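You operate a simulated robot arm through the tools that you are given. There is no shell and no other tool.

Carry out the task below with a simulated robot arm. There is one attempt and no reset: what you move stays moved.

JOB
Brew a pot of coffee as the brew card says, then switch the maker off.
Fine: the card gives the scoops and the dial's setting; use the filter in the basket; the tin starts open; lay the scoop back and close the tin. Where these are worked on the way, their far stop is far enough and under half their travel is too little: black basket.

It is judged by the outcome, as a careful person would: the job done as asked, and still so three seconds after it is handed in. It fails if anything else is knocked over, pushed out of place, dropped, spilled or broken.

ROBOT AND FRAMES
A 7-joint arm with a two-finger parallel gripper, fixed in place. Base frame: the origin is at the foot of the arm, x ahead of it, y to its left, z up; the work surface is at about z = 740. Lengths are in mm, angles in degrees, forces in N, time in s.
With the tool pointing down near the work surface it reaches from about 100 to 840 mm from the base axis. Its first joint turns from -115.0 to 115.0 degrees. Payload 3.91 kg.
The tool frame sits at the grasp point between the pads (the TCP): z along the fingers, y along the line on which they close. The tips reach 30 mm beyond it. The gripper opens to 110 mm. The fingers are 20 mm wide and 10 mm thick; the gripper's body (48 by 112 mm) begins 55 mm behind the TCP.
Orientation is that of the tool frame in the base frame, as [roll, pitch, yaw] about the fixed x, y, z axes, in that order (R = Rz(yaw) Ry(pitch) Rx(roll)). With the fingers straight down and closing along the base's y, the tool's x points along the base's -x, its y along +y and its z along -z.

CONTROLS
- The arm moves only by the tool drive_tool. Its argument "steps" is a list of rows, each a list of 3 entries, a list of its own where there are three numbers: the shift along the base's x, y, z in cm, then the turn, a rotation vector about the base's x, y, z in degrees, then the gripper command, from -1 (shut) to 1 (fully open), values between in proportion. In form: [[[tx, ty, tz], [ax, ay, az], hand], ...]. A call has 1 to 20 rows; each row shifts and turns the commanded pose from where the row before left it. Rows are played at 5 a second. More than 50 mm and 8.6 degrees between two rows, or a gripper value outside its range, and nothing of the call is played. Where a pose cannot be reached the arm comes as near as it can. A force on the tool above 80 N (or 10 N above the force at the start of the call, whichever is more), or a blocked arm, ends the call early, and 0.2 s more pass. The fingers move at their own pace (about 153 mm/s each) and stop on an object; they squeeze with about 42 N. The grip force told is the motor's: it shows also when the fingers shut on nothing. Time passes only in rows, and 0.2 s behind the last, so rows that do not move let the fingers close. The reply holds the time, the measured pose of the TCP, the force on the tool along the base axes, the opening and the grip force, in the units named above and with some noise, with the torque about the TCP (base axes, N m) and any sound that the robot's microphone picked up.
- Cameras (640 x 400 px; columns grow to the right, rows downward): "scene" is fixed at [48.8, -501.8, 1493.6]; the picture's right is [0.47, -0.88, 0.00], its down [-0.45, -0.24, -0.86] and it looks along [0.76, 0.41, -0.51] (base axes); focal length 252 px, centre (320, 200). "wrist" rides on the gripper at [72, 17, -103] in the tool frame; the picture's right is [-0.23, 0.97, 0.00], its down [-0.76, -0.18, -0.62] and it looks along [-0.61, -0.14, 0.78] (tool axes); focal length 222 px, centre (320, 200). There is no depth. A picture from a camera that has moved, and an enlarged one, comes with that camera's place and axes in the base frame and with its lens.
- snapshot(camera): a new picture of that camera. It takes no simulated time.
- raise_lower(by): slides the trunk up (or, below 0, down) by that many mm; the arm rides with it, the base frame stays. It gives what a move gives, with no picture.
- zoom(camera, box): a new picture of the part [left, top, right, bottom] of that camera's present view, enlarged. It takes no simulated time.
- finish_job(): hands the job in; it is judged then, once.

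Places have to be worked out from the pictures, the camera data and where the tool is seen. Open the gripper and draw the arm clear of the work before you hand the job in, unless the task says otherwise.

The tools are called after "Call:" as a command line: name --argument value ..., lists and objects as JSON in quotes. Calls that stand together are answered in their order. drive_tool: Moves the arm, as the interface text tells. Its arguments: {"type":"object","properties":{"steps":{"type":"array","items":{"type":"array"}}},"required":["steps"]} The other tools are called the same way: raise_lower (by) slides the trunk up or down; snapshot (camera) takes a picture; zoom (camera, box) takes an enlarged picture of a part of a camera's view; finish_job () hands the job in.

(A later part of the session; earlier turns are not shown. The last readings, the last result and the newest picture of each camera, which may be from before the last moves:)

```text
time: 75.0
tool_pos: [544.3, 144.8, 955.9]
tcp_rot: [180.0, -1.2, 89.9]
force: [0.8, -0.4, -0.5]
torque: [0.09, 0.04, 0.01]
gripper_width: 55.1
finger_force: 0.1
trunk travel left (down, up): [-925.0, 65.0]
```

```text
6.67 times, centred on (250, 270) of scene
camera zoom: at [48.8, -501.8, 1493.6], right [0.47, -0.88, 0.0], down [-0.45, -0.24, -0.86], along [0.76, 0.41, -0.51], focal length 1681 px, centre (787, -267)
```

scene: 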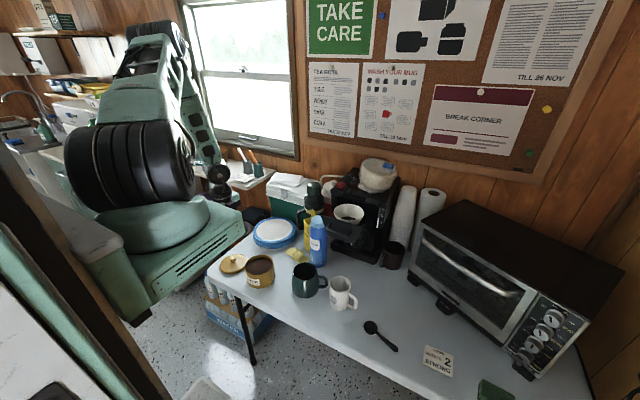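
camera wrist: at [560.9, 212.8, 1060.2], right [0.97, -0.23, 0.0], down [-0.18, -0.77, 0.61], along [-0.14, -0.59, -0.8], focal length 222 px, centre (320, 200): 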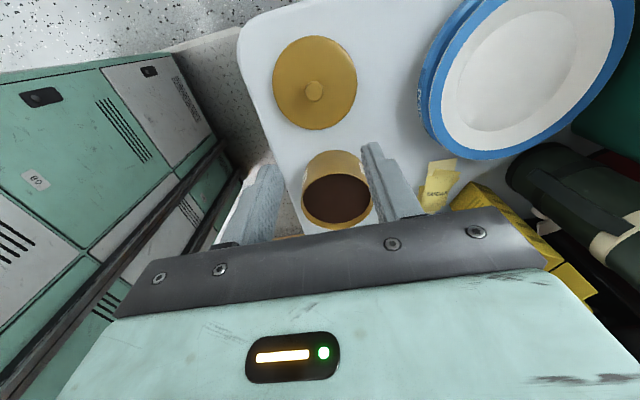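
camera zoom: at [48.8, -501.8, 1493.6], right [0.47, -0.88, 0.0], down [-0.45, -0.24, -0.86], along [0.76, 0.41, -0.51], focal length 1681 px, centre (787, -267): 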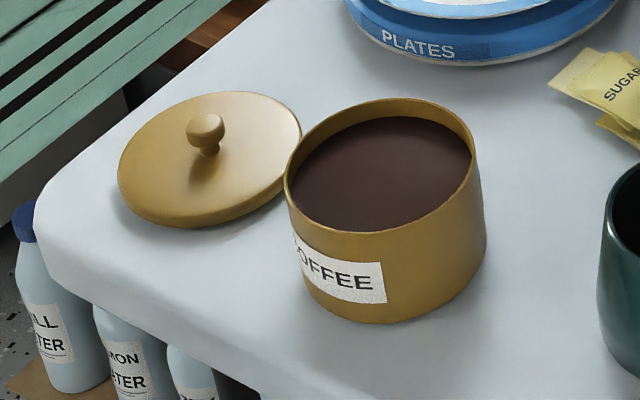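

The lid's knob is at about (541,159), top z≈782, about 22 mm wide. I descend over it and grip it.

Call:
drive_tool --steps '[[[-0.15, 0.7, -4], [0, 0, 0], -0.2], [[-0.15, 0.7, -4], [0, 0, 0], -0.2], [[0, 0, -4], [0, 0, 0], -0.2]]'

Call:
zoom --camera "wrist" --box '[200, 0, 440, 240]'

Call:
zoom --camera "scene" --box '[200, 220, 300, 300]'

```text
time: 75.8
tool_pos: [542.3, 158.5, 833.7]
tcp_rot: [179.9, -1.2, 90.2]
force: [-0.8, 0.2, 0.4]
torque: [0.01, -0.01, 0.0]
gripper_width: 44.4
finger_force: 0.0
trunk travel left (down, up): [-925.0, 65.0]
```

```text
1.67 times, centred on (320, 120) of wrist
camera zoom: at [559.1, 227.4, 937.9], right [0.97, -0.23, 0.0], down [-0.18, -0.77, 0.61], along [-0.14, -0.59, -0.79], focal length 370 px, centre (320, 333)
```

zoom: 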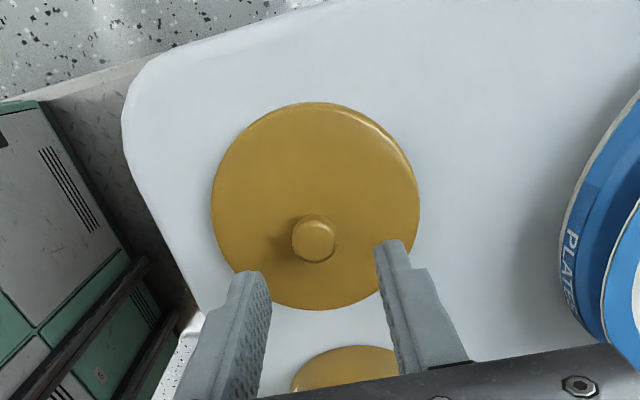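

```text
5.00 times, centred on (250, 260) of scene
camera zoom: at [48.8, -501.8, 1493.6], right [0.47, -0.88, 0.0], down [-0.45, -0.24, -0.86], along [0.76, 0.41, -0.51], focal length 1260 px, centre (670, -100)
```

zoom: 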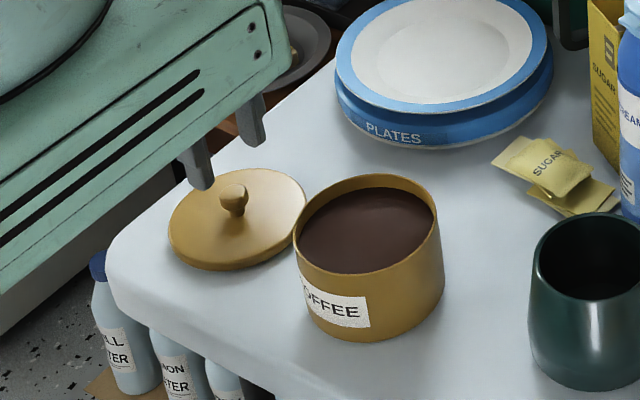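

The knob is nearly on axis. I shift 3 mm, lower 40 mm and close.

Call:
drive_tool --steps '[[[-0.3, 0, -2], [0, 0, 0], -0.2], [[0, 0, -1.5], [0, 0, 0], -0.2], [[0, 0, -0.5], [0, 0, 0], -0.2], [[0, 0, 0], [0, 0, 0], -0.6], [[0, 0, 0], [0, 0, 0], -1], [[0, 0, 0], [0, 0, 0], -1], [[0, 0, 0], [0, 0, 0], -1]]'

Call:
zoom --camera "wrist" --box '[200, 0, 440, 240]'

```text
time: 77.4
tool_pos: [538.0, 157.3, 793.3]
tcp_rot: [-180.0, -1.1, 90.1]
force: [0.8, 0.0, 0.0]
torque: [0.01, -0.01, -0.02]
gripper_width: 19.7
finger_force: 41.9
trunk travel left (down, up): [-925.0, 65.0]
```

```text
1.67 times, centred on (320, 120) of wrist
camera zoom: at [554.6, 225.2, 897.8], right [0.97, -0.23, 0.0], down [-0.18, -0.77, 0.61], along [-0.14, -0.59, -0.79], focal length 370 px, centre (320, 333)
```

zoom: 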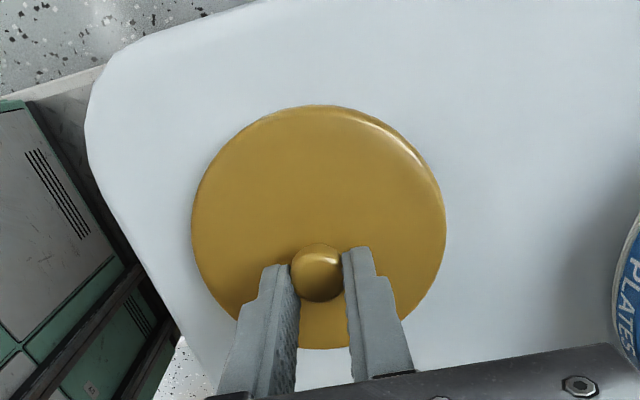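

The knob is held. I lift the lid and bring it above the tin.

Call:
drive_tool --steps '[[[0, 0, 1.5], [0, 0, 0], -1], [[0, 0, 3], [0, 0, 0], -1], [[0, 0, 3], [0, 0, 0], -1], [[0, 0, 3], [0, 0, 0], -1], [[0.1, -3, 0], [0, 0, 0], -1], [[0.1, -3.5, 0], [0, 0, 0], -1], [[0.1, -3.5, 0], [0, 0, 0], -1], [[0, -3.2, 0], [0, 0, 0], -1], [[0, 0, 0], [0, 0, 0], -1]]'

Call:
zoom --camera "scene" --box '[210, 220, 310, 300]'

Call:
snapshot --camera "wrist"

```text
time: 79.4
tool_pos: [541.5, 22.2, 898.2]
tcp_rot: [-180.0, -1.2, 90.1]
force: [0.8, -0.3, 0.5]
torque: [0.05, 0.01, 0.03]
gripper_width: 19.7
finger_force: 42.0
trunk travel left (down, up): [-925.0, 65.0]
```

```text
5.00 times, centred on (260, 260) of scene
camera zoom: at [48.8, -501.8, 1493.6], right [0.47, -0.88, 0.0], down [-0.45, -0.24, -0.86], along [0.76, 0.41, -0.51], focal length 1260 px, centre (620, -100)
```

zoom: 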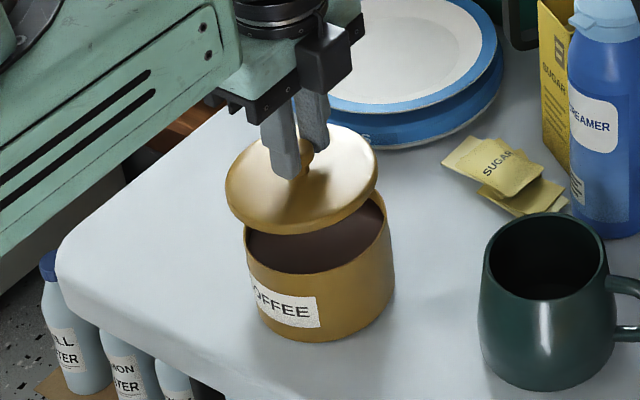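

```text
taken
camera wrist: at [557.0, 90.2, 1002.4], right [0.97, -0.23, 0.0], down [-0.18, -0.77, 0.61], along [-0.14, -0.59, -0.79], focal length 222 px, centre (320, 200)
```

wrist: 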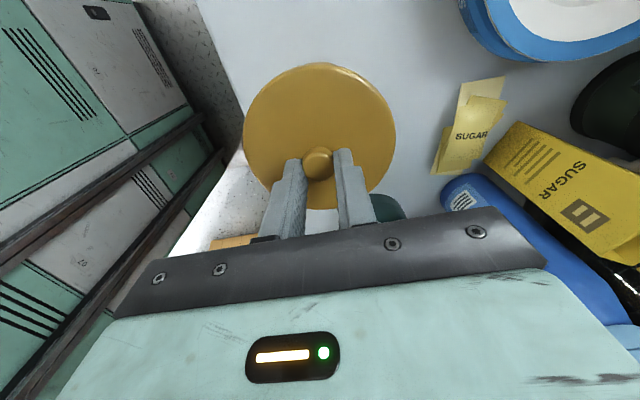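

Comparing lid and tin in both views, the lid sits about 6 mm too far towards +y. I shift by that, lower to just above the rim, and check.

Call:
drive_tool --steps '[[[0, -0.6, 0], [0, 0, 0], -1], [[0, 0, -1.5], [0, 0, 0], -1], [[0, 0, -1], [0, 0, 0], -1], [[0, 0, 0], [0, 0, 0], -1]]'

Call:
zoom --camera "scene" --box '[220, 230, 300, 300]'

Call:
zoom --camera "wrist" --box '[220, 40, 420, 240]'

```text
time: 80.4
tool_pos: [541.6, 17.8, 874.4]
tcp_rot: [179.9, -1.2, 90.1]
force: [-0.5, 0.4, -0.3]
torque: [0.02, 0.01, -0.02]
gripper_width: 19.9
finger_force: 42.0
trunk travel left (down, up): [-925.0, 65.0]
```

```text
5.71 times, centred on (260, 265) of scene
camera zoom: at [48.8, -501.8, 1493.6], right [0.47, -0.88, 0.0], down [-0.45, -0.24, -0.86], along [0.76, 0.41, -0.51], focal length 1440 px, centre (663, -171)
```

zoom: 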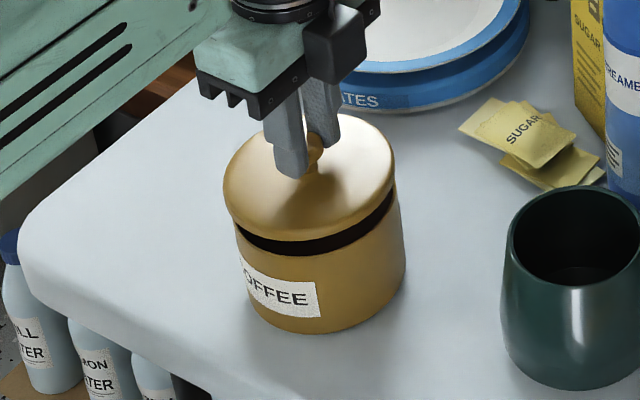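

```text
2.00 times, centred on (320, 140) of wrist
camera zoom: at [557.4, 86.4, 978.1], right [0.97, -0.23, 0.0], down [-0.18, -0.77, 0.61], along [-0.14, -0.59, -0.79], focal length 444 px, centre (320, 320)
```

zoom: 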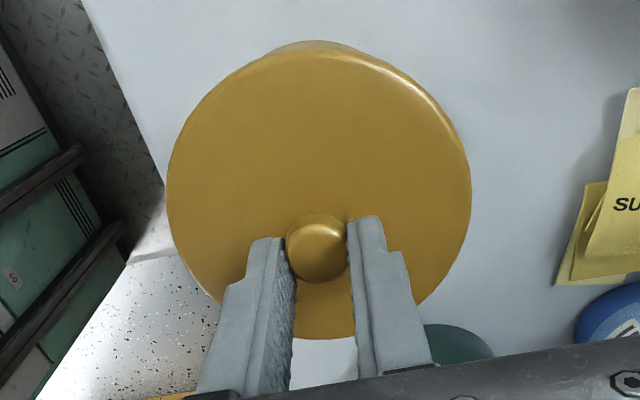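

The lid is aligned within a couple of mm. I adjust 2 mm more and lower gently onto the rim.

Call:
drive_tool --steps '[[[0, -0.2, -0.3], [0, 0, 0], -1], [[0, 0, -0.4], [0, 0, 0], -1], [[0, 0, -0.3], [0, 0, 0], -1], [[0, 0, 0], [0, 0, 0], -1]]'

Call:
zoom --camera "scene" --box '[220, 230, 300, 300]'

```text
time: 81.4
tool_pos: [539.9, 16.6, 864.3]
tcp_rot: [-179.9, -1.1, 90.1]
force: [-2.1, -0.6, 0.8]
torque: [-0.04, 0.07, -0.02]
gripper_width: 19.7
finger_force: 42.0
trunk travel left (down, up): [-925.0, 65.0]
```

```text
5.71 times, centred on (260, 265) of scene
camera zoom: at [48.8, -501.8, 1493.6], right [0.47, -0.88, 0.0], down [-0.45, -0.24, -0.86], along [0.76, 0.41, -0.51], focal length 1440 px, centre (663, -171)
```

zoom: 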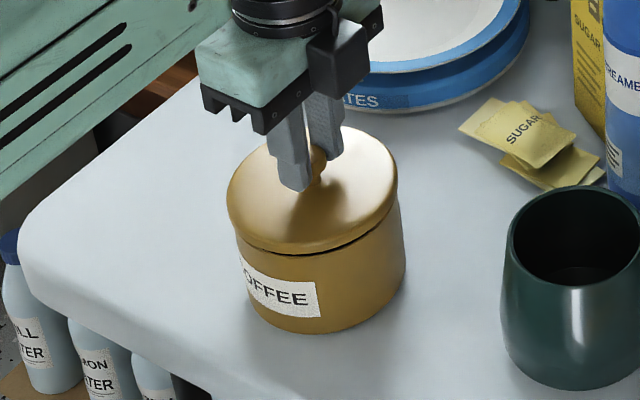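

Call:
drive_tool --steps '[[[0.05, -0.1, -0.2], [0, 0, 0], -1], [[0, 0, -0.2], [0, 0, 0], -1], [[0, 0, 0], [0, 0, 0], -1]]'

Call:
zoom --camera "scene" --box '[220, 230, 300, 300]'

```text
time: 82.2
tool_pos: [541.4, 16.2, 860.6]
tcp_rot: [179.9, -1.2, 90.1]
force: [2.7, 0.4, 6.6]
torque: [0.26, -0.04, -0.02]
gripper_width: 19.3
finger_force: 42.0
trunk travel left (down, up): [-925.0, 65.0]
```

```text
5.71 times, centred on (260, 265) of scene
camera zoom: at [48.8, -501.8, 1493.6], right [0.47, -0.88, 0.0], down [-0.45, -0.24, -0.86], along [0.76, 0.41, -0.51], focal length 1440 px, centre (663, -171)
```

zoom: 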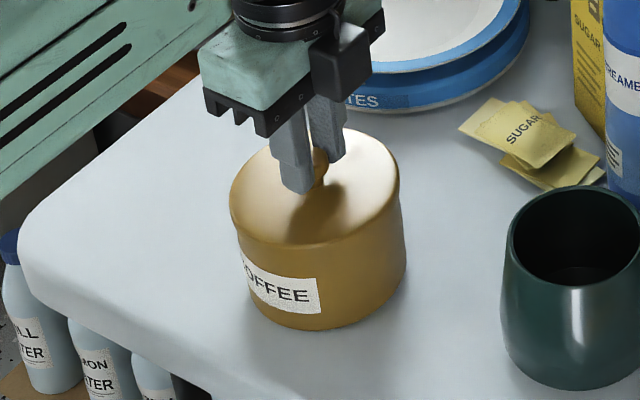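

The lid rests on the rim. I release the knob and rise straight up.

Call:
drive_tool --steps '[[[0, 0, 0], [0, 0, 0], -0.9], [[0, 0, 0], [0, 0, 0], -0.6], [[0, 0, 0], [0, 0, 0], -0.3], [[0, 0, 0], [0, 0, 0], -0.2], [[0, 0, 2], [0, 0, 0], -0.2], [[0, 0, 4], [0, 0, 0], -0.2], [[0, 0, 4], [0, 0, 0], -0.2]]'

Call:
zoom --camera "scene" --box '[220, 230, 300, 300]'

Call:
zoom --camera "wrist" --box '[220, 20, 420, 240]'

```text
time: 83.8
tool_pos: [540.1, 15.1, 960.3]
tcp_rot: [180.0, -1.3, 90.2]
force: [-0.2, -0.2, -0.4]
torque: [0.04, 0.03, -0.02]
gripper_width: 43.9
finger_force: 0.1
trunk travel left (down, up): [-925.0, 65.0]
heard: snap
```

```text
5.71 times, centred on (260, 265) of scene
camera zoom: at [48.8, -501.8, 1493.6], right [0.47, -0.88, 0.0], down [-0.45, -0.24, -0.86], along [0.76, 0.41, -0.51], focal length 1440 px, centre (663, -171)
```

zoom: 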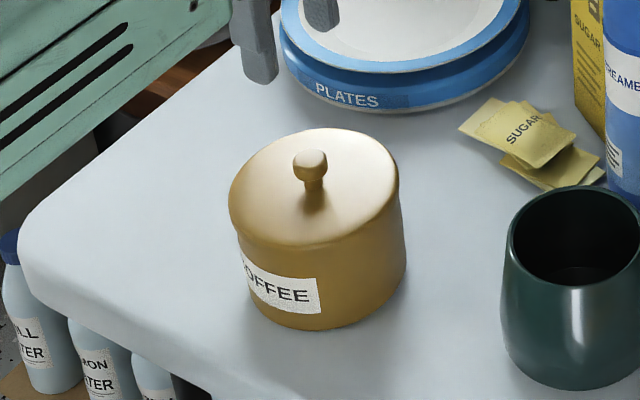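

```text
1.82 times, centred on (320, 130) of wrist
camera zoom: at [556.8, 83.8, 1065.1], right [0.97, -0.23, -0.01], down [-0.18, -0.77, 0.61], along [-0.14, -0.59, -0.79], focal length 404 px, centre (320, 327)
```

zoom: 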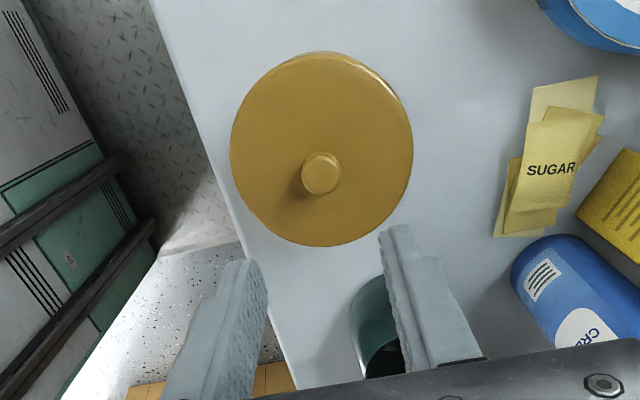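

A snap: the lid is on. Next is closing the basket. I move up and over towards it, then tilt the hand forward as before.

Call:
drive_tool --steps '[[[0.86, -3.74, 2.7], [0, 0, 0.2], -0.4], [[0.86, -3.74, 2.7], [0, 0, 0.2], -0.4], [[0.86, -3.74, 2.7], [0, 0, 0.2], -0.4], [[0.86, -3.74, 2.7], [0, 0, 0.2], -0.4], [[0.86, -3.74, 2.7], [0, 0, 0.2], -0.4], [[0.86, -3.74, 2.7], [0, 0, 0.2], -0.4], [[0.86, -3.74, 2.7], [0, 0, 0.2], -0.4]]'

Call:
drive_tool --steps '[[[0, 0, 0], [-0.2, -7.6, 0], -0.4], [[0, 0, 0], [-0.2, -7.6, 0], -0.4], [[0, 0, 0], [-0.2, -7.6, 0], -0.4], [[0, 0, 0], [-0.2, -7.6, 0], -0.4], [[0, 0, 0], [-0.2, -7.6, 0], -0.4], [[0, 0, 0], [0, -7.6, 0], -0.4], [[0, 0, 0], [0, -7.6, 0], -0.4], [[0, 0, 0], [0, -7.6, 0], -0.4], [[0, 0, 0], [0, -7.6, 0], -0.4], [[0, 0, 0], [0, -7.6, 0], -0.4]]'

Call:
snapshot --camera "wrist"

Call:
snapshot --camera "scene"

```text
time: 85.4
tool_pos: [603.3, -247.7, 1151.1]
tcp_rot: [-180.0, -1.1, 91.6]
force: [-0.2, -0.1, -0.8]
torque: [0.02, 0.05, 0.03]
gripper_width: 33.1
finger_force: 0.1
trunk travel left (down, up): [-925.0, 65.0]
```

```text
time: 87.6
tool_pos: [619.9, -256.6, 1142.8]
tcp_rot: [103.9, 1.6, 90.6]
force: [-0.4, 0.6, 0.3]
torque: [0.02, -0.01, -0.04]
gripper_width: 33.3
finger_force: 0.0
out of reach, approached as far as the arm can: row 6, 7, 8
trunk travel left (down, up): [-925.0, 65.0]
```

```text
taken
camera wrist: at [523.7, -186.2, 1181.5], right [0.24, -0.2, 0.95], down [-0.64, -0.77, 0.0], along [0.73, -0.61, -0.31], focal length 222 px, centre (320, 200)
```

wrist: 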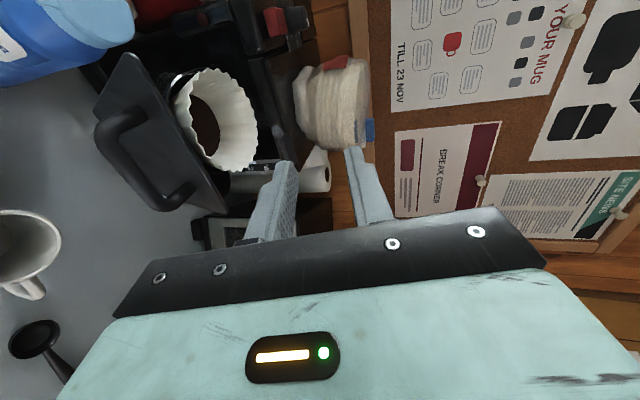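

```text
taken
```

scene: 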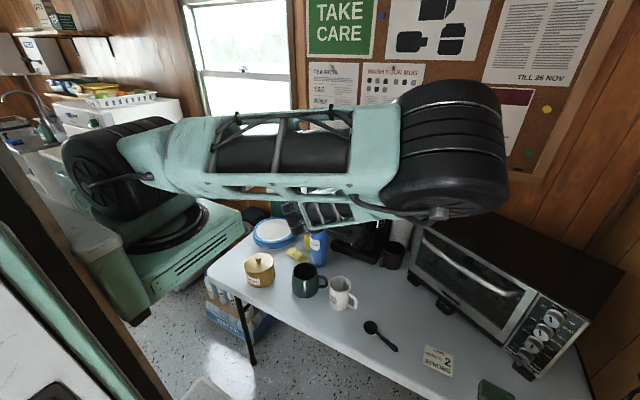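

Now down and back to the pre-grasp point in front of the bar.

Call:
drive_tool --steps '[[[-2.1, 0.23, -3.3], [0.3, 0, 0.2], -0.4], [[-2.1, 0.23, -3.3], [0.3, 0, 0.2], -0.4], [[-2.1, 0.23, -3.3], [0.3, 0, 0.2], -0.4], [[-2.1, 0.23, -3.3], [0.3, 0, 0.2], -0.4], [[0, 0, 0], [0, 0, 0], -0.4]]'

Call:
zoom --camera "wrist" --box '[220, 20, 420, 220]'

```text
time: 88.8
tool_pos: [535.4, -249.6, 1008.8]
tcp_rot: [104.0, 0.6, 91.5]
force: [0.0, -0.1, -0.2]
torque: [0.02, 0.04, 0.0]
gripper_width: 33.1
finger_force: 0.1
trunk travel left (down, up): [-925.0, 65.0]
```

```text
2.00 times, centred on (320, 120) of wrist
camera zoom: at [437.5, -180.9, 1049.4], right [0.24, -0.21, 0.95], down [-0.63, -0.78, -0.02], along [0.74, -0.59, -0.32], focal length 444 px, centre (320, 360)
```

zoom: 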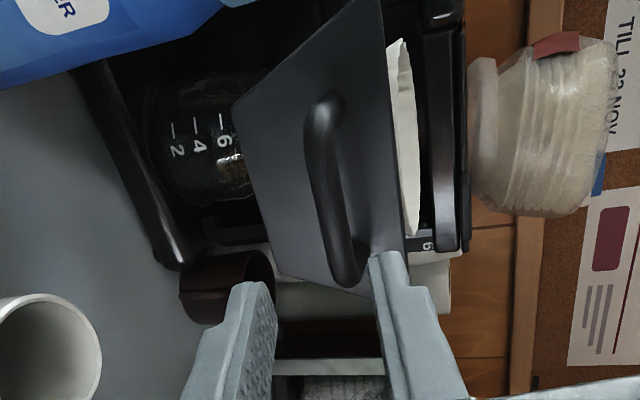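

The bar is ahead. I slide the fingers over it and grip it again.

Call:
drive_tool --steps '[[[2.4, 0.1, -0.45], [0, 0, 0], -0.4], [[2.4, 0.1, -0.45], [0, 0, 0], -0.4], [[2.3, 0, -0.4], [0, 0, 0], -0.4], [[0, 0, 0], [0, 0, 0], -0.6], [[0, 0, 0], [0, 0, 0], -1], [[0, 0, 0], [0, 0, 0], -1], [[0, 0, 0], [0, 0, 0], -1]]'

Call:
snapshot --camera "wrist"

```text
time: 90.4
tool_pos: [607.0, -246.6, 997.7]
tcp_rot: [104.1, 0.5, 91.4]
force: [-0.7, 0.8, -13.7]
torque: [0.33, 0.3, -0.45]
gripper_width: 12.5
finger_force: 44.7
trunk travel left (down, up): [-925.0, 65.0]
```

```text
taken
camera wrist: at [509.6, -177.6, 1037.9], right [0.24, -0.21, 0.95], down [-0.63, -0.78, -0.01], along [0.74, -0.59, -0.32], focal length 222 px, centre (320, 200)
```

wrist: 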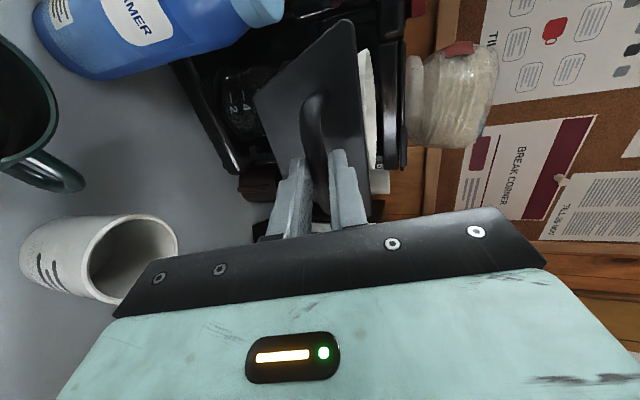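

Gripped. I unload vertically by about 1 mm and push the basket in.

Call:
drive_tool --steps '[[[0, 0, -0.12], [0, 0, 0], -1], [[1.2, 0, 0], [0, 0, 0], -1], [[1.2, 0, 0], [0, 0, 0], -1], [[1.2, 0, 0], [0, 0, 0], -1], [[1.2, 0, 0], [0, 0, 0], -1]]'

Call:
drive_tool --steps '[[[1.2, 0, 0], [0, 0, 0], -1], [[1.2, 0, 0], [0, 0, 0], -1], [[1.2, 0, 0], [0, 0, 0], -1], [[1.2, 0, 0], [0, 0, 0], -1]]'

```text
time: 91.6
tool_pos: [655.2, -245.6, 997.6]
tcp_rot: [104.0, 0.4, 91.5]
force: [-0.1, 2.6, -3.6]
torque: [0.59, 0.05, 0.75]
gripper_width: 12.6
finger_force: 45.4
trunk travel left (down, up): [-925.0, 65.0]
```

```text
time: 92.6
tool_pos: [703.8, -246.2, 998.3]
tcp_rot: [103.7, 0.5, 91.3]
force: [0.3, 1.8, 10.8]
torque: [0.56, -0.25, 0.38]
gripper_width: 12.7
finger_force: 44.8
trunk travel left (down, up): [-925.0, 65.0]
```

Call:
drive_tool --steps '[[[1.2, 0, 0.05], [0, 0, 0], -1], [[1.2, 0, 0.05], [0, 0, 0], -1], [[1.2, 0, 0], [0, 0, 0], -1], [[0.6, 0, 0], [0, 0, 0], -1], [[0, 0, 0], [0, 0, 0], -1]]'

```text
time: 93.8
tool_pos: [743.0, -246.1, 997.4]
tcp_rot: [104.1, 0.5, 91.4]
force: [-32.2, -6.6, 12.6]
torque: [0.29, -0.07, -0.22]
gripper_width: 12.8
finger_force: 45.0
trunk travel left (down, up): [-925.0, 65.0]
```

A 32 N stop at x≈743, against 747.5 when I first gripped. I push a little more to make sure it's fully home.

Call:
drive_tool --steps '[[[0.3, 0, 0], [0, 0, 0], -1], [[0, 0, 0], [0, 0, 0], -1]]'

Call:
zoom --camera "wrist" --box '[220, 0, 440, 220]'

```text
time: 94.4
tool_pos: [747.4, -244.8, 997.1]
tcp_rot: [104.1, 0.5, 91.5]
force: [-36.0, -5.1, 1.8]
torque: [0.37, 0.1, -0.16]
gripper_width: 12.5
finger_force: 44.9
trunk travel left (down, up): [-925.0, 65.0]
```

```text
1.82 times, centred on (330, 110) of wrist
camera zoom: at [649.3, -177.0, 1036.7], right [0.24, -0.21, 0.95], down [-0.63, -0.78, -0.01], along [0.74, -0.59, -0.32], focal length 404 px, centre (302, 364)
```

zoom: 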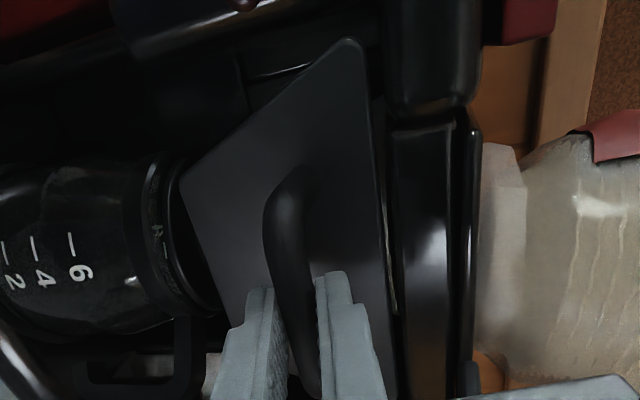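

Call:
drive_tool --steps '[[[0.3, 0, 0], [0, 0, 0], -1], [[0, 0, 0], [0, 0, 0], -1]]'

Call:
zoom --camera "wrist" --box '[220, 0, 440, 220]'

```text
time: 95.0
tool_pos: [749.7, -245.8, 995.7]
tcp_rot: [104.2, 0.5, 91.5]
force: [-38.5, -0.2, -11.0]
torque: [0.39, 0.33, -0.36]
gripper_width: 12.2
finger_force: 45.2
trunk travel left (down, up): [-925.0, 65.0]
```

```text
1.82 times, centred on (330, 110) of wrist
camera zoom: at [652.2, -176.8, 1036.3], right [0.25, -0.21, 0.95], down [-0.63, -0.78, -0.01], along [0.74, -0.59, -0.33], focal length 404 px, centre (302, 364)
```

zoom: 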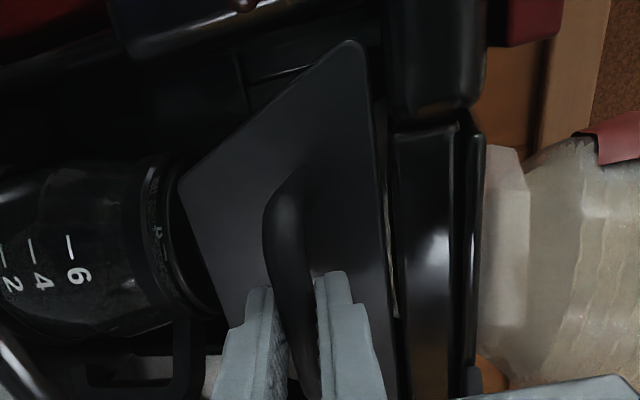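

The force is steady at about 37 N, so the basket is at its stop. I ease off, release, back away and check.

Call:
drive_tool --steps '[[[-0.3, 0, 0], [0, 0, 0], -1], [[0, 0, 0], [0, 0, 0], -0.4], [[0, 0, 0], [0, 0, 0], -0.4], [[-2, 0, 0.5], [0, 0, 0], -0.4], [[-3, 0, 0.7], [0, 0, 0], -0.4], [[-3, 0, 0.8], [0, 0, 0], -0.4]]'

Call:
snapshot --camera "wrist"

Call:
zoom --camera "wrist" --box '[230, 20, 410, 190]'

```text
time: 96.4
tool_pos: [668.1, -246.4, 1016.8]
tcp_rot: [103.9, 0.5, 91.5]
force: [1.1, 0.2, 0.4]
torque: [-0.03, -0.02, 0.0]
gripper_width: 32.9
finger_force: 0.0
trunk travel left (down, up): [-925.0, 65.0]
```

```text
taken
camera wrist: at [571.0, -177.5, 1056.8], right [0.24, -0.21, 0.95], down [-0.63, -0.78, -0.02], along [0.74, -0.59, -0.32], focal length 222 px, centre (320, 200)
```

wrist: 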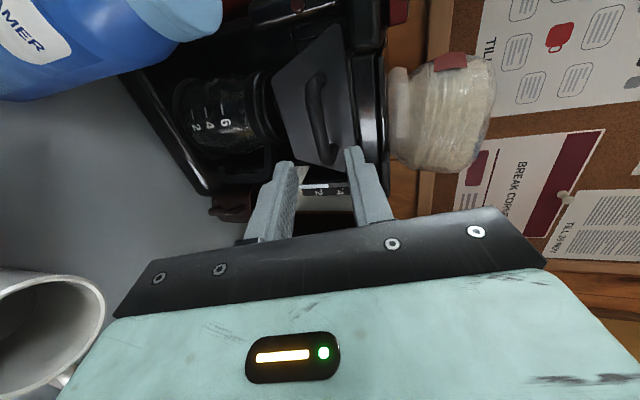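

```text
2.35 times, centred on (320, 105) of wrist
camera zoom: at [571.0, -177.5, 1056.8], right [0.24, -0.21, 0.95], down [-0.63, -0.78, -0.02], along [0.74, -0.59, -0.32], focal length 523 px, centre (320, 424)
```

zoom: 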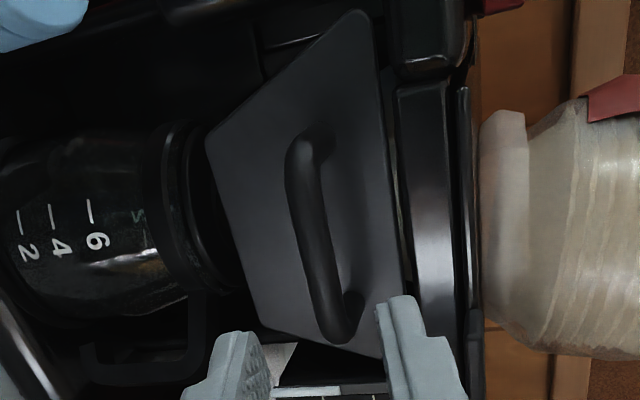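

The basket is back at its original position. Next is the dial: I raise the hand, bring it vertical and look at the maker's top from close by.

Call:
drive_tool --steps '[[[-0.5, 0, 3.5], [0, 0, 0], -0.4], [[0, 0, 4], [0, 0, 0], -0.4], [[0, 0, 4], [0, 0, 0], -0.4], [[0, 0, 3.5], [0, 0, 0], -0.4], [[0, 0, 1], [0, 7.6, 0], -0.4], [[0, 0, 1], [0, 7.6, 0], -0.4], [[0, 0, 1], [0, 7.6, 0], -0.4], [[0, 0.5, 0.5], [0, 7.6, 0], -0.4], [[0, 0.5, 0.5], [0, 7.6, 0], -0.4], [[0, 0.5, 0.5], [0, 7.6, 0], -0.4], [[0, 0.5, 0.5], [0, 7.6, 0], -0.4], [[0, 0.5, 0.5], [0, 7.6, 0], -0.4], [[0.5, 1, 0], [0, 7.6, 0], -0.4], [[0.5, 1, 0], [0, 7.6, 0], -0.4]]'

Call:
snapshot --camera "wrist"

Call:
snapshot --camera "scene"

```text
time: 99.4
tool_pos: [674.3, -200.8, 1222.4]
tcp_rot: [-180.0, -1.3, 90.8]
force: [-1.5, -0.3, 0.2]
torque: [0.0, -0.02, -0.02]
gripper_width: 33.1
finger_force: 0.0
trunk travel left (down, up): [-925.0, 65.0]
```

```text
taken
camera wrist: at [690.3, -132.8, 1326.3], right [0.98, -0.21, -0.01], down [-0.17, -0.78, 0.61], along [-0.13, -0.59, -0.8], focal length 222 px, centre (320, 200)
```

wrist: 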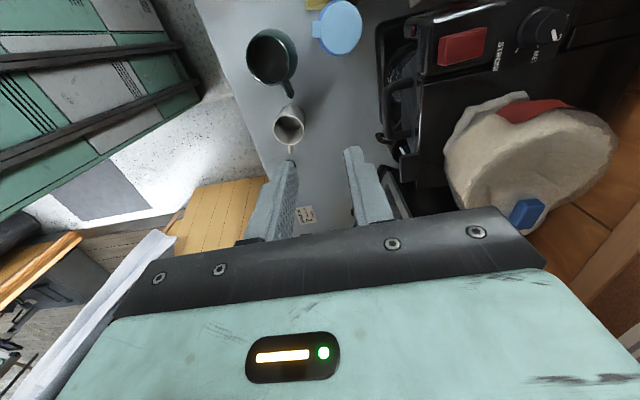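

```text
taken
```

scene: 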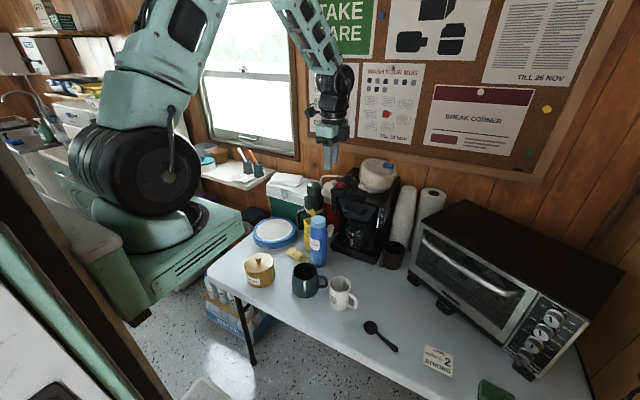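

Call:
zoom --camera "wrist" --box '[420, 0, 600, 110]'

Call:
zoom --camera "scene" --box '[320, 150, 400, 200]'

```text
3.56 times, centred on (510, 55) of wrist
camera zoom: at [690.3, -132.8, 1326.3], right [0.98, -0.21, -0.01], down [-0.17, -0.78, 0.61], along [-0.13, -0.59, -0.8], focal length 790 px, centre (-356, 716)
```

zoom: 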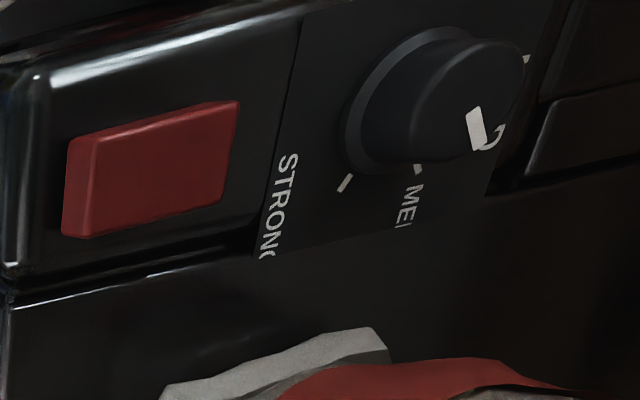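

```text
8.00 times, centred on (360, 175) of scene
camera zoom: at [48.8, -501.8, 1493.6], right [0.47, -0.88, 0.0], down [-0.45, -0.24, -0.86], along [0.76, 0.41, -0.51], focal length 2017 px, centre (0, 400)
```

zoom: 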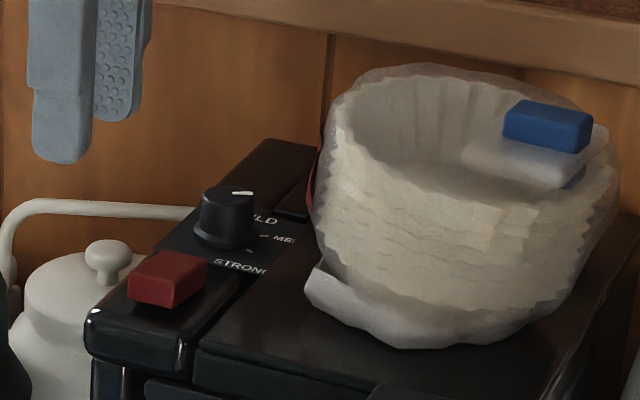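

The pointer's reading is ambiguous from this angle, so I move closer for a more vertical view of the dial.

Call:
drive_tool --steps '[[[2.9, 1.5, 0.2], [0, 0, 0], -0.4], [[2.9, 1.5, 0.2], [0, 0, 0], -0.4], [[2.9, 1.5, 0.2], [0, 0, 0], -0.4], [[2.9, 1.5, 0.2], [0, 0, 0], -0.4]]'

Call:
snapshot --camera "wrist"

Call:
zoom --camera "wrist" --box '[350, 70, 470, 160]'

```text
time: 100.4
tool_pos: [793.1, -140.3, 1229.6]
tcp_rot: [180.0, -1.3, 90.9]
force: [0.9, -0.3, -0.8]
torque: [0.04, -0.02, -0.02]
gripper_width: 32.9
finger_force: 0.0
trunk travel left (down, up): [-925.0, 65.0]
```

```text
taken
camera wrist: at [808.4, -72.2, 1333.9], right [0.98, -0.21, 0.0], down [-0.17, -0.78, 0.61], along [-0.13, -0.59, -0.8], focal length 222 px, centre (320, 200)
```

wrist: 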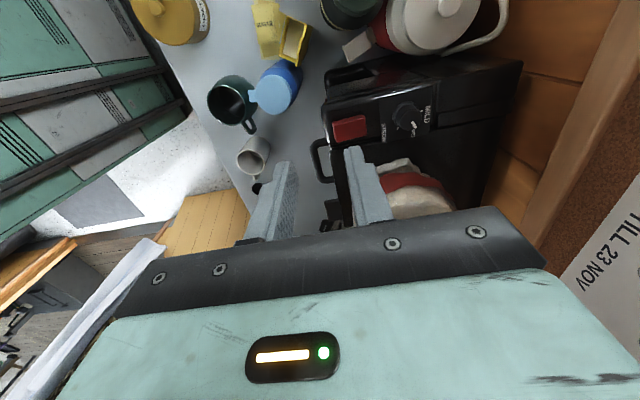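

```text
4.44 times, centred on (410, 115) of wrist
camera zoom: at [808.4, -72.2, 1333.9], right [0.98, -0.21, 0.0], down [-0.17, -0.78, 0.61], along [-0.13, -0.59, -0.8], focal length 987 px, centre (-80, 578)
```

zoom: 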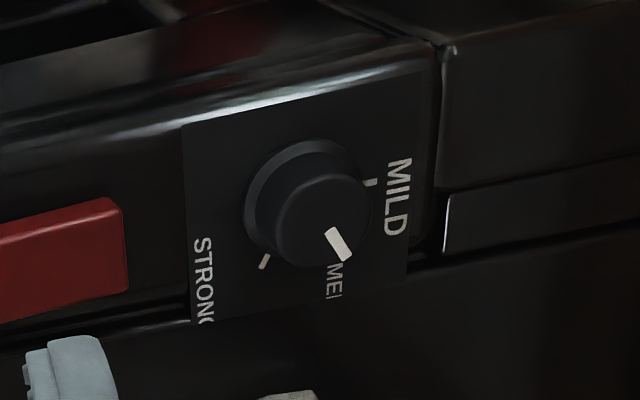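

The dial's pointer is actually on MED; MILD is at 0°, MED at -60° and STRONG at -120°. So it must turn 60° clockwise. The knob's centre is about (892,-172), top z≈1075. I turn the hand 30° the other way, lean it away from the filter bundle, and come above the knob.

Call:
drive_tool --steps '[[[2.4, -0.7, -0.8], [0, 0, 7.3], -0.2], [[2.4, -0.7, -0.8], [0, 0, 7.3], -0.2], [[2.4, -0.7, -0.8], [0, 0, 7.3], -0.2], [[2.4, -0.6, -0.8], [0, 0, 7.3], -0.2], [[0, 0, 0], [-5.77, -3.33, 0], -0.2], [[0, 0, 0], [-5.77, -3.33, 0], -0.2], [[0, 0, 0], [-5.77, -3.33, 0], -0.2]]'

Call:
snapshot --camera "wrist"

Call:
snapshot --camera "scene"

```text
time: 102.0
tool_pos: [885.9, -168.9, 1198.7]
tcp_rot: [-180.0, 18.8, 120.1]
force: [-0.6, -0.8, 0.9]
torque: [0.01, 0.01, -0.04]
gripper_width: 44.0
finger_force: 0.1
trunk travel left (down, up): [-925.0, 65.0]
```

```text
taken
camera wrist: at [849.5, -74.1, 1272.9], right [0.95, 0.3, 0.07], down [0.11, -0.54, 0.84], along [0.29, -0.79, -0.55], focal length 222 px, centre (320, 200)
```

wrist: 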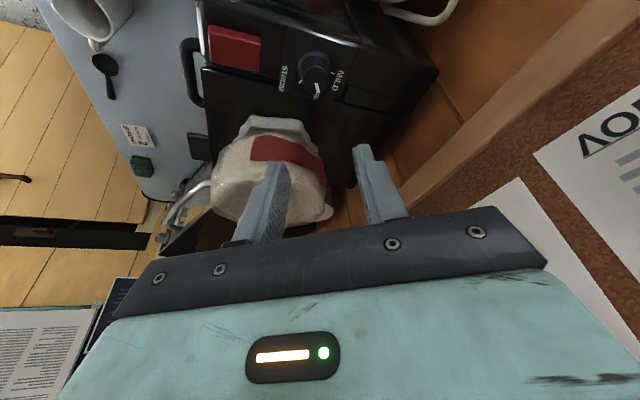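

```text
taken
```

scene: 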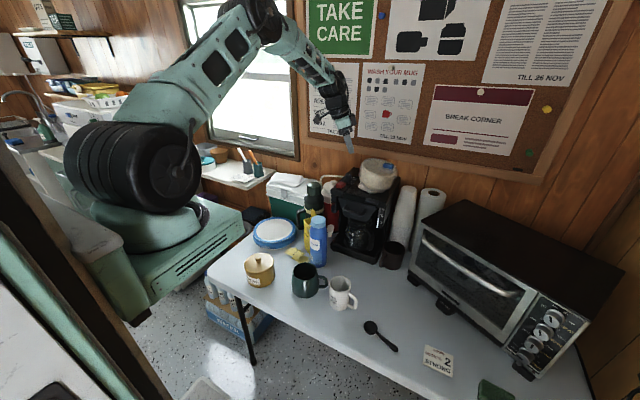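

The pose is reachable. I zoom to refine the knob's position.

Call:
zoom --camera "wrist" --box '[200, 20, 400, 220]'

```text
2.00 times, centred on (300, 120) of wrist
camera zoom: at [849.5, -74.1, 1272.9], right [0.95, 0.3, 0.07], down [0.11, -0.54, 0.84], along [0.29, -0.79, -0.55], focal length 444 px, centre (360, 360)
```

zoom: 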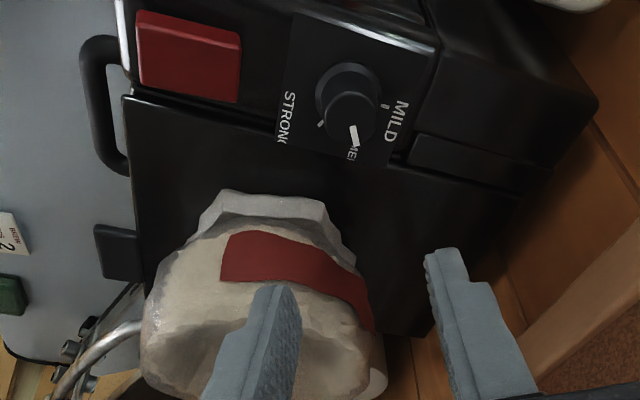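

The knob's top is at (890.6,-171.7). I come in along the hand's leaning axis, stopping 60 mm short to check.

Call:
drive_tool --steps '[[[-0.4, 0.96, -2.75], [0, 0, 0], -0.2], [[-0.4, 0.96, -2.75], [0, 0, 0], -0.2], [[0.32, -0.56, -1.8], [0, 0, 0], -0.2], [[0, 0, 0], [0, 0, 0], -0.2]]'

Call:
zoom --camera "wrist" --box '[220, 60, 420, 220]'

Call:
zoom --camera "scene" --box '[320, 120, 420, 200]'

```text
time: 103.0
tool_pos: [882.0, -154.8, 1125.9]
tcp_rot: [-179.9, 18.7, 120.1]
force: [-0.3, 0.3, 0.0]
torque: [0.02, -0.01, -0.01]
gripper_width: 43.8
finger_force: 0.0
trunk travel left (down, up): [-925.0, 65.0]
```

```text
2.50 times, centred on (320, 140) of wrist
camera zoom: at [845.6, -60.0, 1199.0], right [0.95, 0.3, 0.07], down [0.11, -0.54, 0.83], along [0.29, -0.79, -0.55], focal length 555 px, centre (320, 350)
```

zoom: 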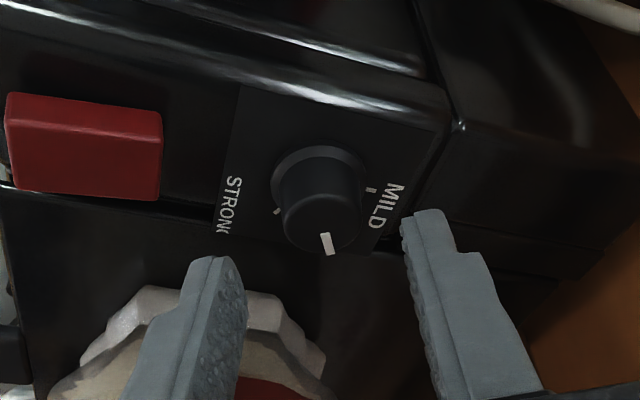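

```text
5.00 times, centred on (370, 160) of scene
camera zoom: at [48.8, -501.8, 1493.6], right [0.47, -0.88, 0.0], down [-0.45, -0.24, -0.86], along [0.76, 0.41, -0.51], focal length 1260 px, centre (70, 400)
```

zoom: 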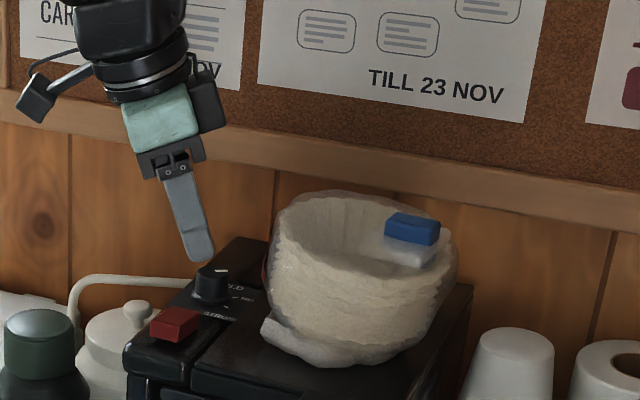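

The knob is right on the hand's axis. I advance 40 mm and close on it.

Call:
drive_tool --steps '[[[0.25, -0.42, -1.42], [0, 0, 0], -0.2], [[0.25, -0.42, -1.42], [0, 0, 0], -0.2], [[0.16, -0.28, -0.95], [0, 0, 0], -0.2]]'

Call:
drive_tool --steps '[[[0, 0, 0], [0, 0, 0], -0.4], [[0, 0, 0], [0, 0, 0], -0.7], [[0, 0, 0], [0, 0, 0], -1], [[0, 0, 0], [0, 0, 0], -1]]'

Call:
zoom --camera "wrist" --box '[220, 60, 420, 220]'

Call:
zoom --camera "scene" --box '[320, 140, 400, 200]'

```text
time: 103.8
tool_pos: [887.6, -167.1, 1087.0]
tcp_rot: [180.0, 18.7, 120.0]
force: [-0.4, -0.4, -0.4]
torque: [0.0, 0.05, 0.03]
gripper_width: 44.0
finger_force: 0.0
trunk travel left (down, up): [-925.0, 65.0]
```

```text
time: 104.8
tool_pos: [888.0, -167.1, 1086.8]
tcp_rot: [179.9, 18.7, 120.1]
force: [7.4, 2.7, -1.1]
torque: [-0.16, -0.08, 0.01]
gripper_width: 26.6
finger_force: 45.0
trunk travel left (down, up): [-925.0, 65.0]
```

```text
2.50 times, centred on (320, 140) of wrist
camera zoom: at [852.4, -71.7, 1161.5], right [0.95, 0.3, 0.07], down [0.11, -0.54, 0.83], along [0.29, -0.79, -0.55], focal length 555 px, centre (320, 350)
```

zoom: 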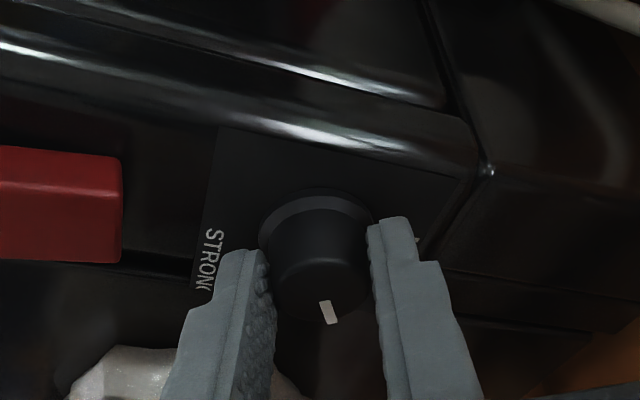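

```text
6.67 times, centred on (360, 170) of scene
camera zoom: at [48.8, -501.8, 1493.6], right [0.47, -0.88, 0.0], down [-0.45, -0.24, -0.86], along [0.76, 0.41, -0.51], focal length 1681 px, centre (53, 400)
```

zoom: 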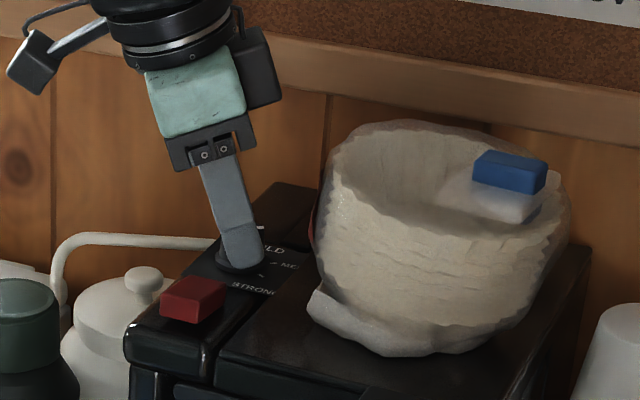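

The knob is gripped. I turn it 60° clockwise about its axis.

Call:
drive_tool --steps '[[[0.06, 0.03, 0], [0, 0, -6], -1], [[0.06, 0.03, 0], [0, 0, -6], -1], [[0.06, 0.02, 0], [0, 0, -6], -1], [[0.06, 0.01, 0], [0, 0, -6], -1], [[0.06, 0, 0], [0, 0, -6], -1], [[0.06, 0, 0], [0, 0, -6], -1], [[0.06, -0.01, 0], [0, 0, -6], -1], [[0.06, -0.02, 0], [0, 0, -6], -1], [[0.05, -0.03, 0], [0, 0, -6], -1], [[0.05, -0.03, 0], [0, 0, -6], -1], [[0, 0, 0], [0, 0, 0], -1]]'

Call:
zoom --camera "wrist" --box '[220, 60, 420, 220]'

Call:
zoom --camera "scene" --box '[320, 140, 400, 200]'

```text
time: 107.2
tool_pos: [896.2, -166.2, 1086.4]
tcp_rot: [179.7, 18.7, 60.1]
force: [36.5, -3.9, 1.6]
torque: [-0.66, -0.25, 0.24]
gripper_width: 26.8
finger_force: 45.1
trunk travel left (down, up): [-925.0, 65.0]
```

```text
2.50 times, centred on (320, 140) of wrist
camera zoom: at [961.6, -88.3, 1161.9], right [0.74, -0.67, 0.08], down [-0.42, -0.36, 0.83], along [-0.53, -0.65, -0.55], focal length 555 px, centre (320, 350)
```

zoom: 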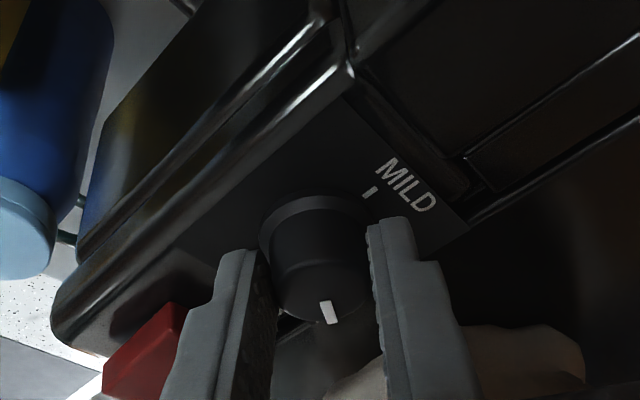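

```text
6.67 times, centred on (360, 170) of scene
camera zoom: at [48.8, -501.8, 1493.6], right [0.47, -0.88, 0.0], down [-0.45, -0.24, -0.86], along [0.76, 0.41, -0.51], focal length 1681 px, centre (53, 400)
```

zoom: 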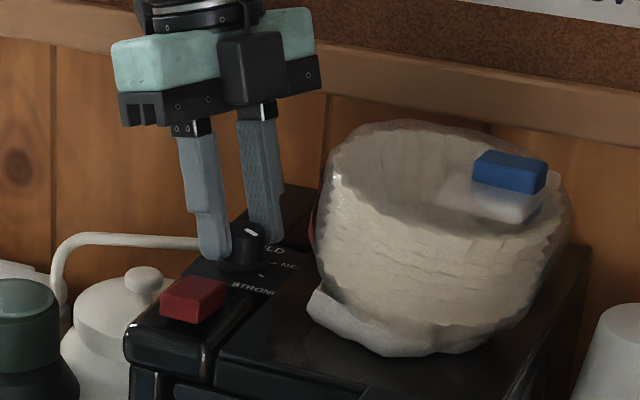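

The knob turned with the hand; its pointer should now be at STRONG. I relieve the 36 N side load, open, and back off along the hand's axis.

Call:
drive_tool --steps '[[[-0.3, 0, 0], [0, 0, 0], -1], [[0, 0, 0], [0, 0, 0], -1], [[0, 0, 0], [0, 0, 0], -0.4], [[0, 0, 0], [0, 0, 0], -0.2], [[0.3, 0.56, 1.9], [0, 0, 0], -0.2], [[0.48, 0.84, 2.84], [0, 0, 0], -0.2], [[0.48, 0.84, 2.84], [0, 0, 0], -0.2]]'

Call:
zoom --camera "wrist" --box '[220, 20, 420, 200]'

Call:
zoom --camera "scene" --box '[330, 150, 390, 195]'

```text
time: 108.8
tool_pos: [902.9, -145.5, 1163.1]
tcp_rot: [179.9, 18.7, 60.0]
force: [0.4, 0.3, -0.3]
torque: [-0.03, 0.01, -0.02]
gripper_width: 44.0
finger_force: 0.0
trunk travel left (down, up): [-925.0, 65.0]
```

```text
2.22 times, centred on (320, 110) of wrist
camera zoom: at [968.3, -67.0, 1237.2], right [0.74, -0.67, 0.07], down [-0.41, -0.36, 0.83], along [-0.54, -0.64, -0.55], focal length 494 px, centre (320, 400)
```

zoom: 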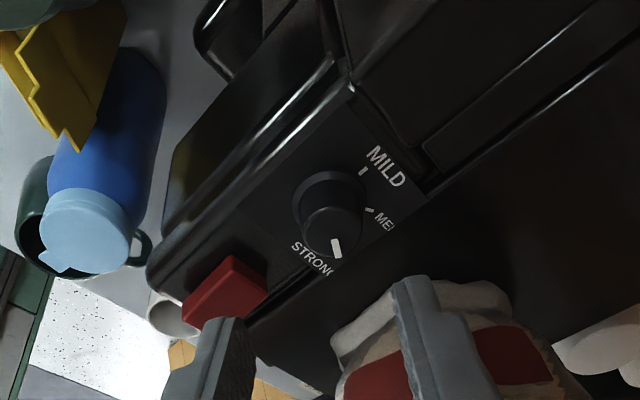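

```text
8.89 times, centred on (360, 172) of scene
camera zoom: at [48.8, -501.8, 1493.6], right [0.47, -0.88, 0.0], down [-0.45, -0.24, -0.86], along [0.76, 0.41, -0.51], focal length 2241 px, centre (-36, 444)
```

zoom: 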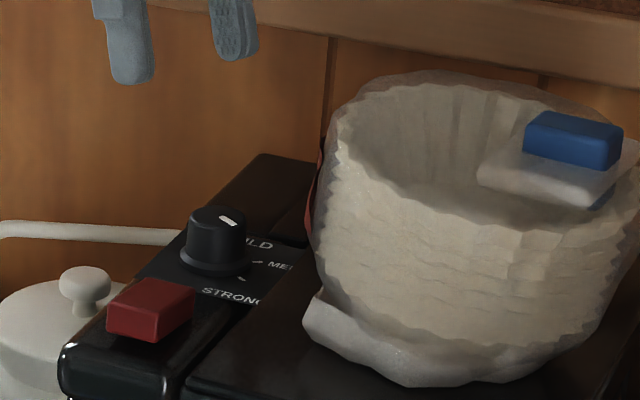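

The pointer now reads about -120°, i.e. STRONG. Next is the red switch, around (826,-172), z≈1060. I bring the hand upright, close the fingers, and look at the switch closely.

Call:
drive_tool --steps '[[[-1.5, 0, 1], [5.4, -3.1, 0], -0.6], [[-1.5, 0, 1], [5.4, -3.1, 0], -1], [[-1.5, 0, 1], [5.4, -3.1, 0], -1], [[-1.5, 0, 0], [0, 0, 7.5], -1], [[-1.5, 0, 0], [0, 0, 7.5], -1], [[0, 0, 0], [0, 0, 7.5], -1], [[0, 0, 0], [0, 0, 7.5], -1]]'

Call:
snapshot --camera "wrist"

Call:
zoom --camera "scene" --box '[325, 160, 375, 200]'

```text
time: 110.4
tool_pos: [828.3, -142.0, 1193.1]
tcp_rot: [-180.0, 0.1, 90.2]
force: [0.0, 0.5, 0.1]
torque: [-0.03, 0.0, 0.0]
gripper_width: 0.1
finger_force: 37.7
trunk travel left (down, up): [-925.0, 65.0]
```

```text
taken
camera wrist: at [845.1, -72.3, 1296.1], right [0.97, -0.22, 0.0], down [-0.17, -0.76, 0.62], along [-0.14, -0.61, -0.78], focal length 222 px, centre (320, 200)
```

wrist: 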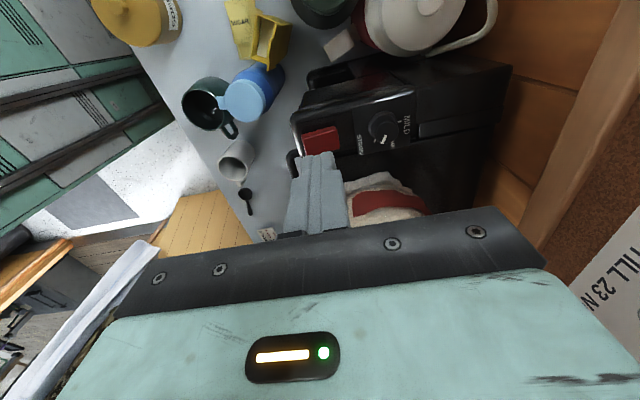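

```text
10.00 times, centred on (350, 180) of scene
camera zoom: at [48.8, -501.8, 1493.6], right [0.47, -0.88, 0.0], down [-0.45, -0.24, -0.86], along [0.76, 0.41, -0.51], focal length 2521 px, centre (20, 400)
```

zoom: 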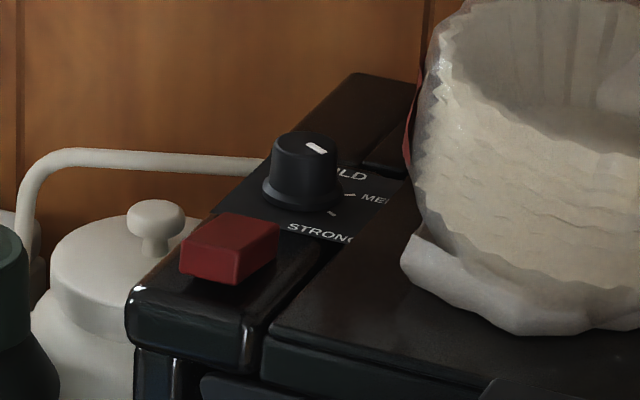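

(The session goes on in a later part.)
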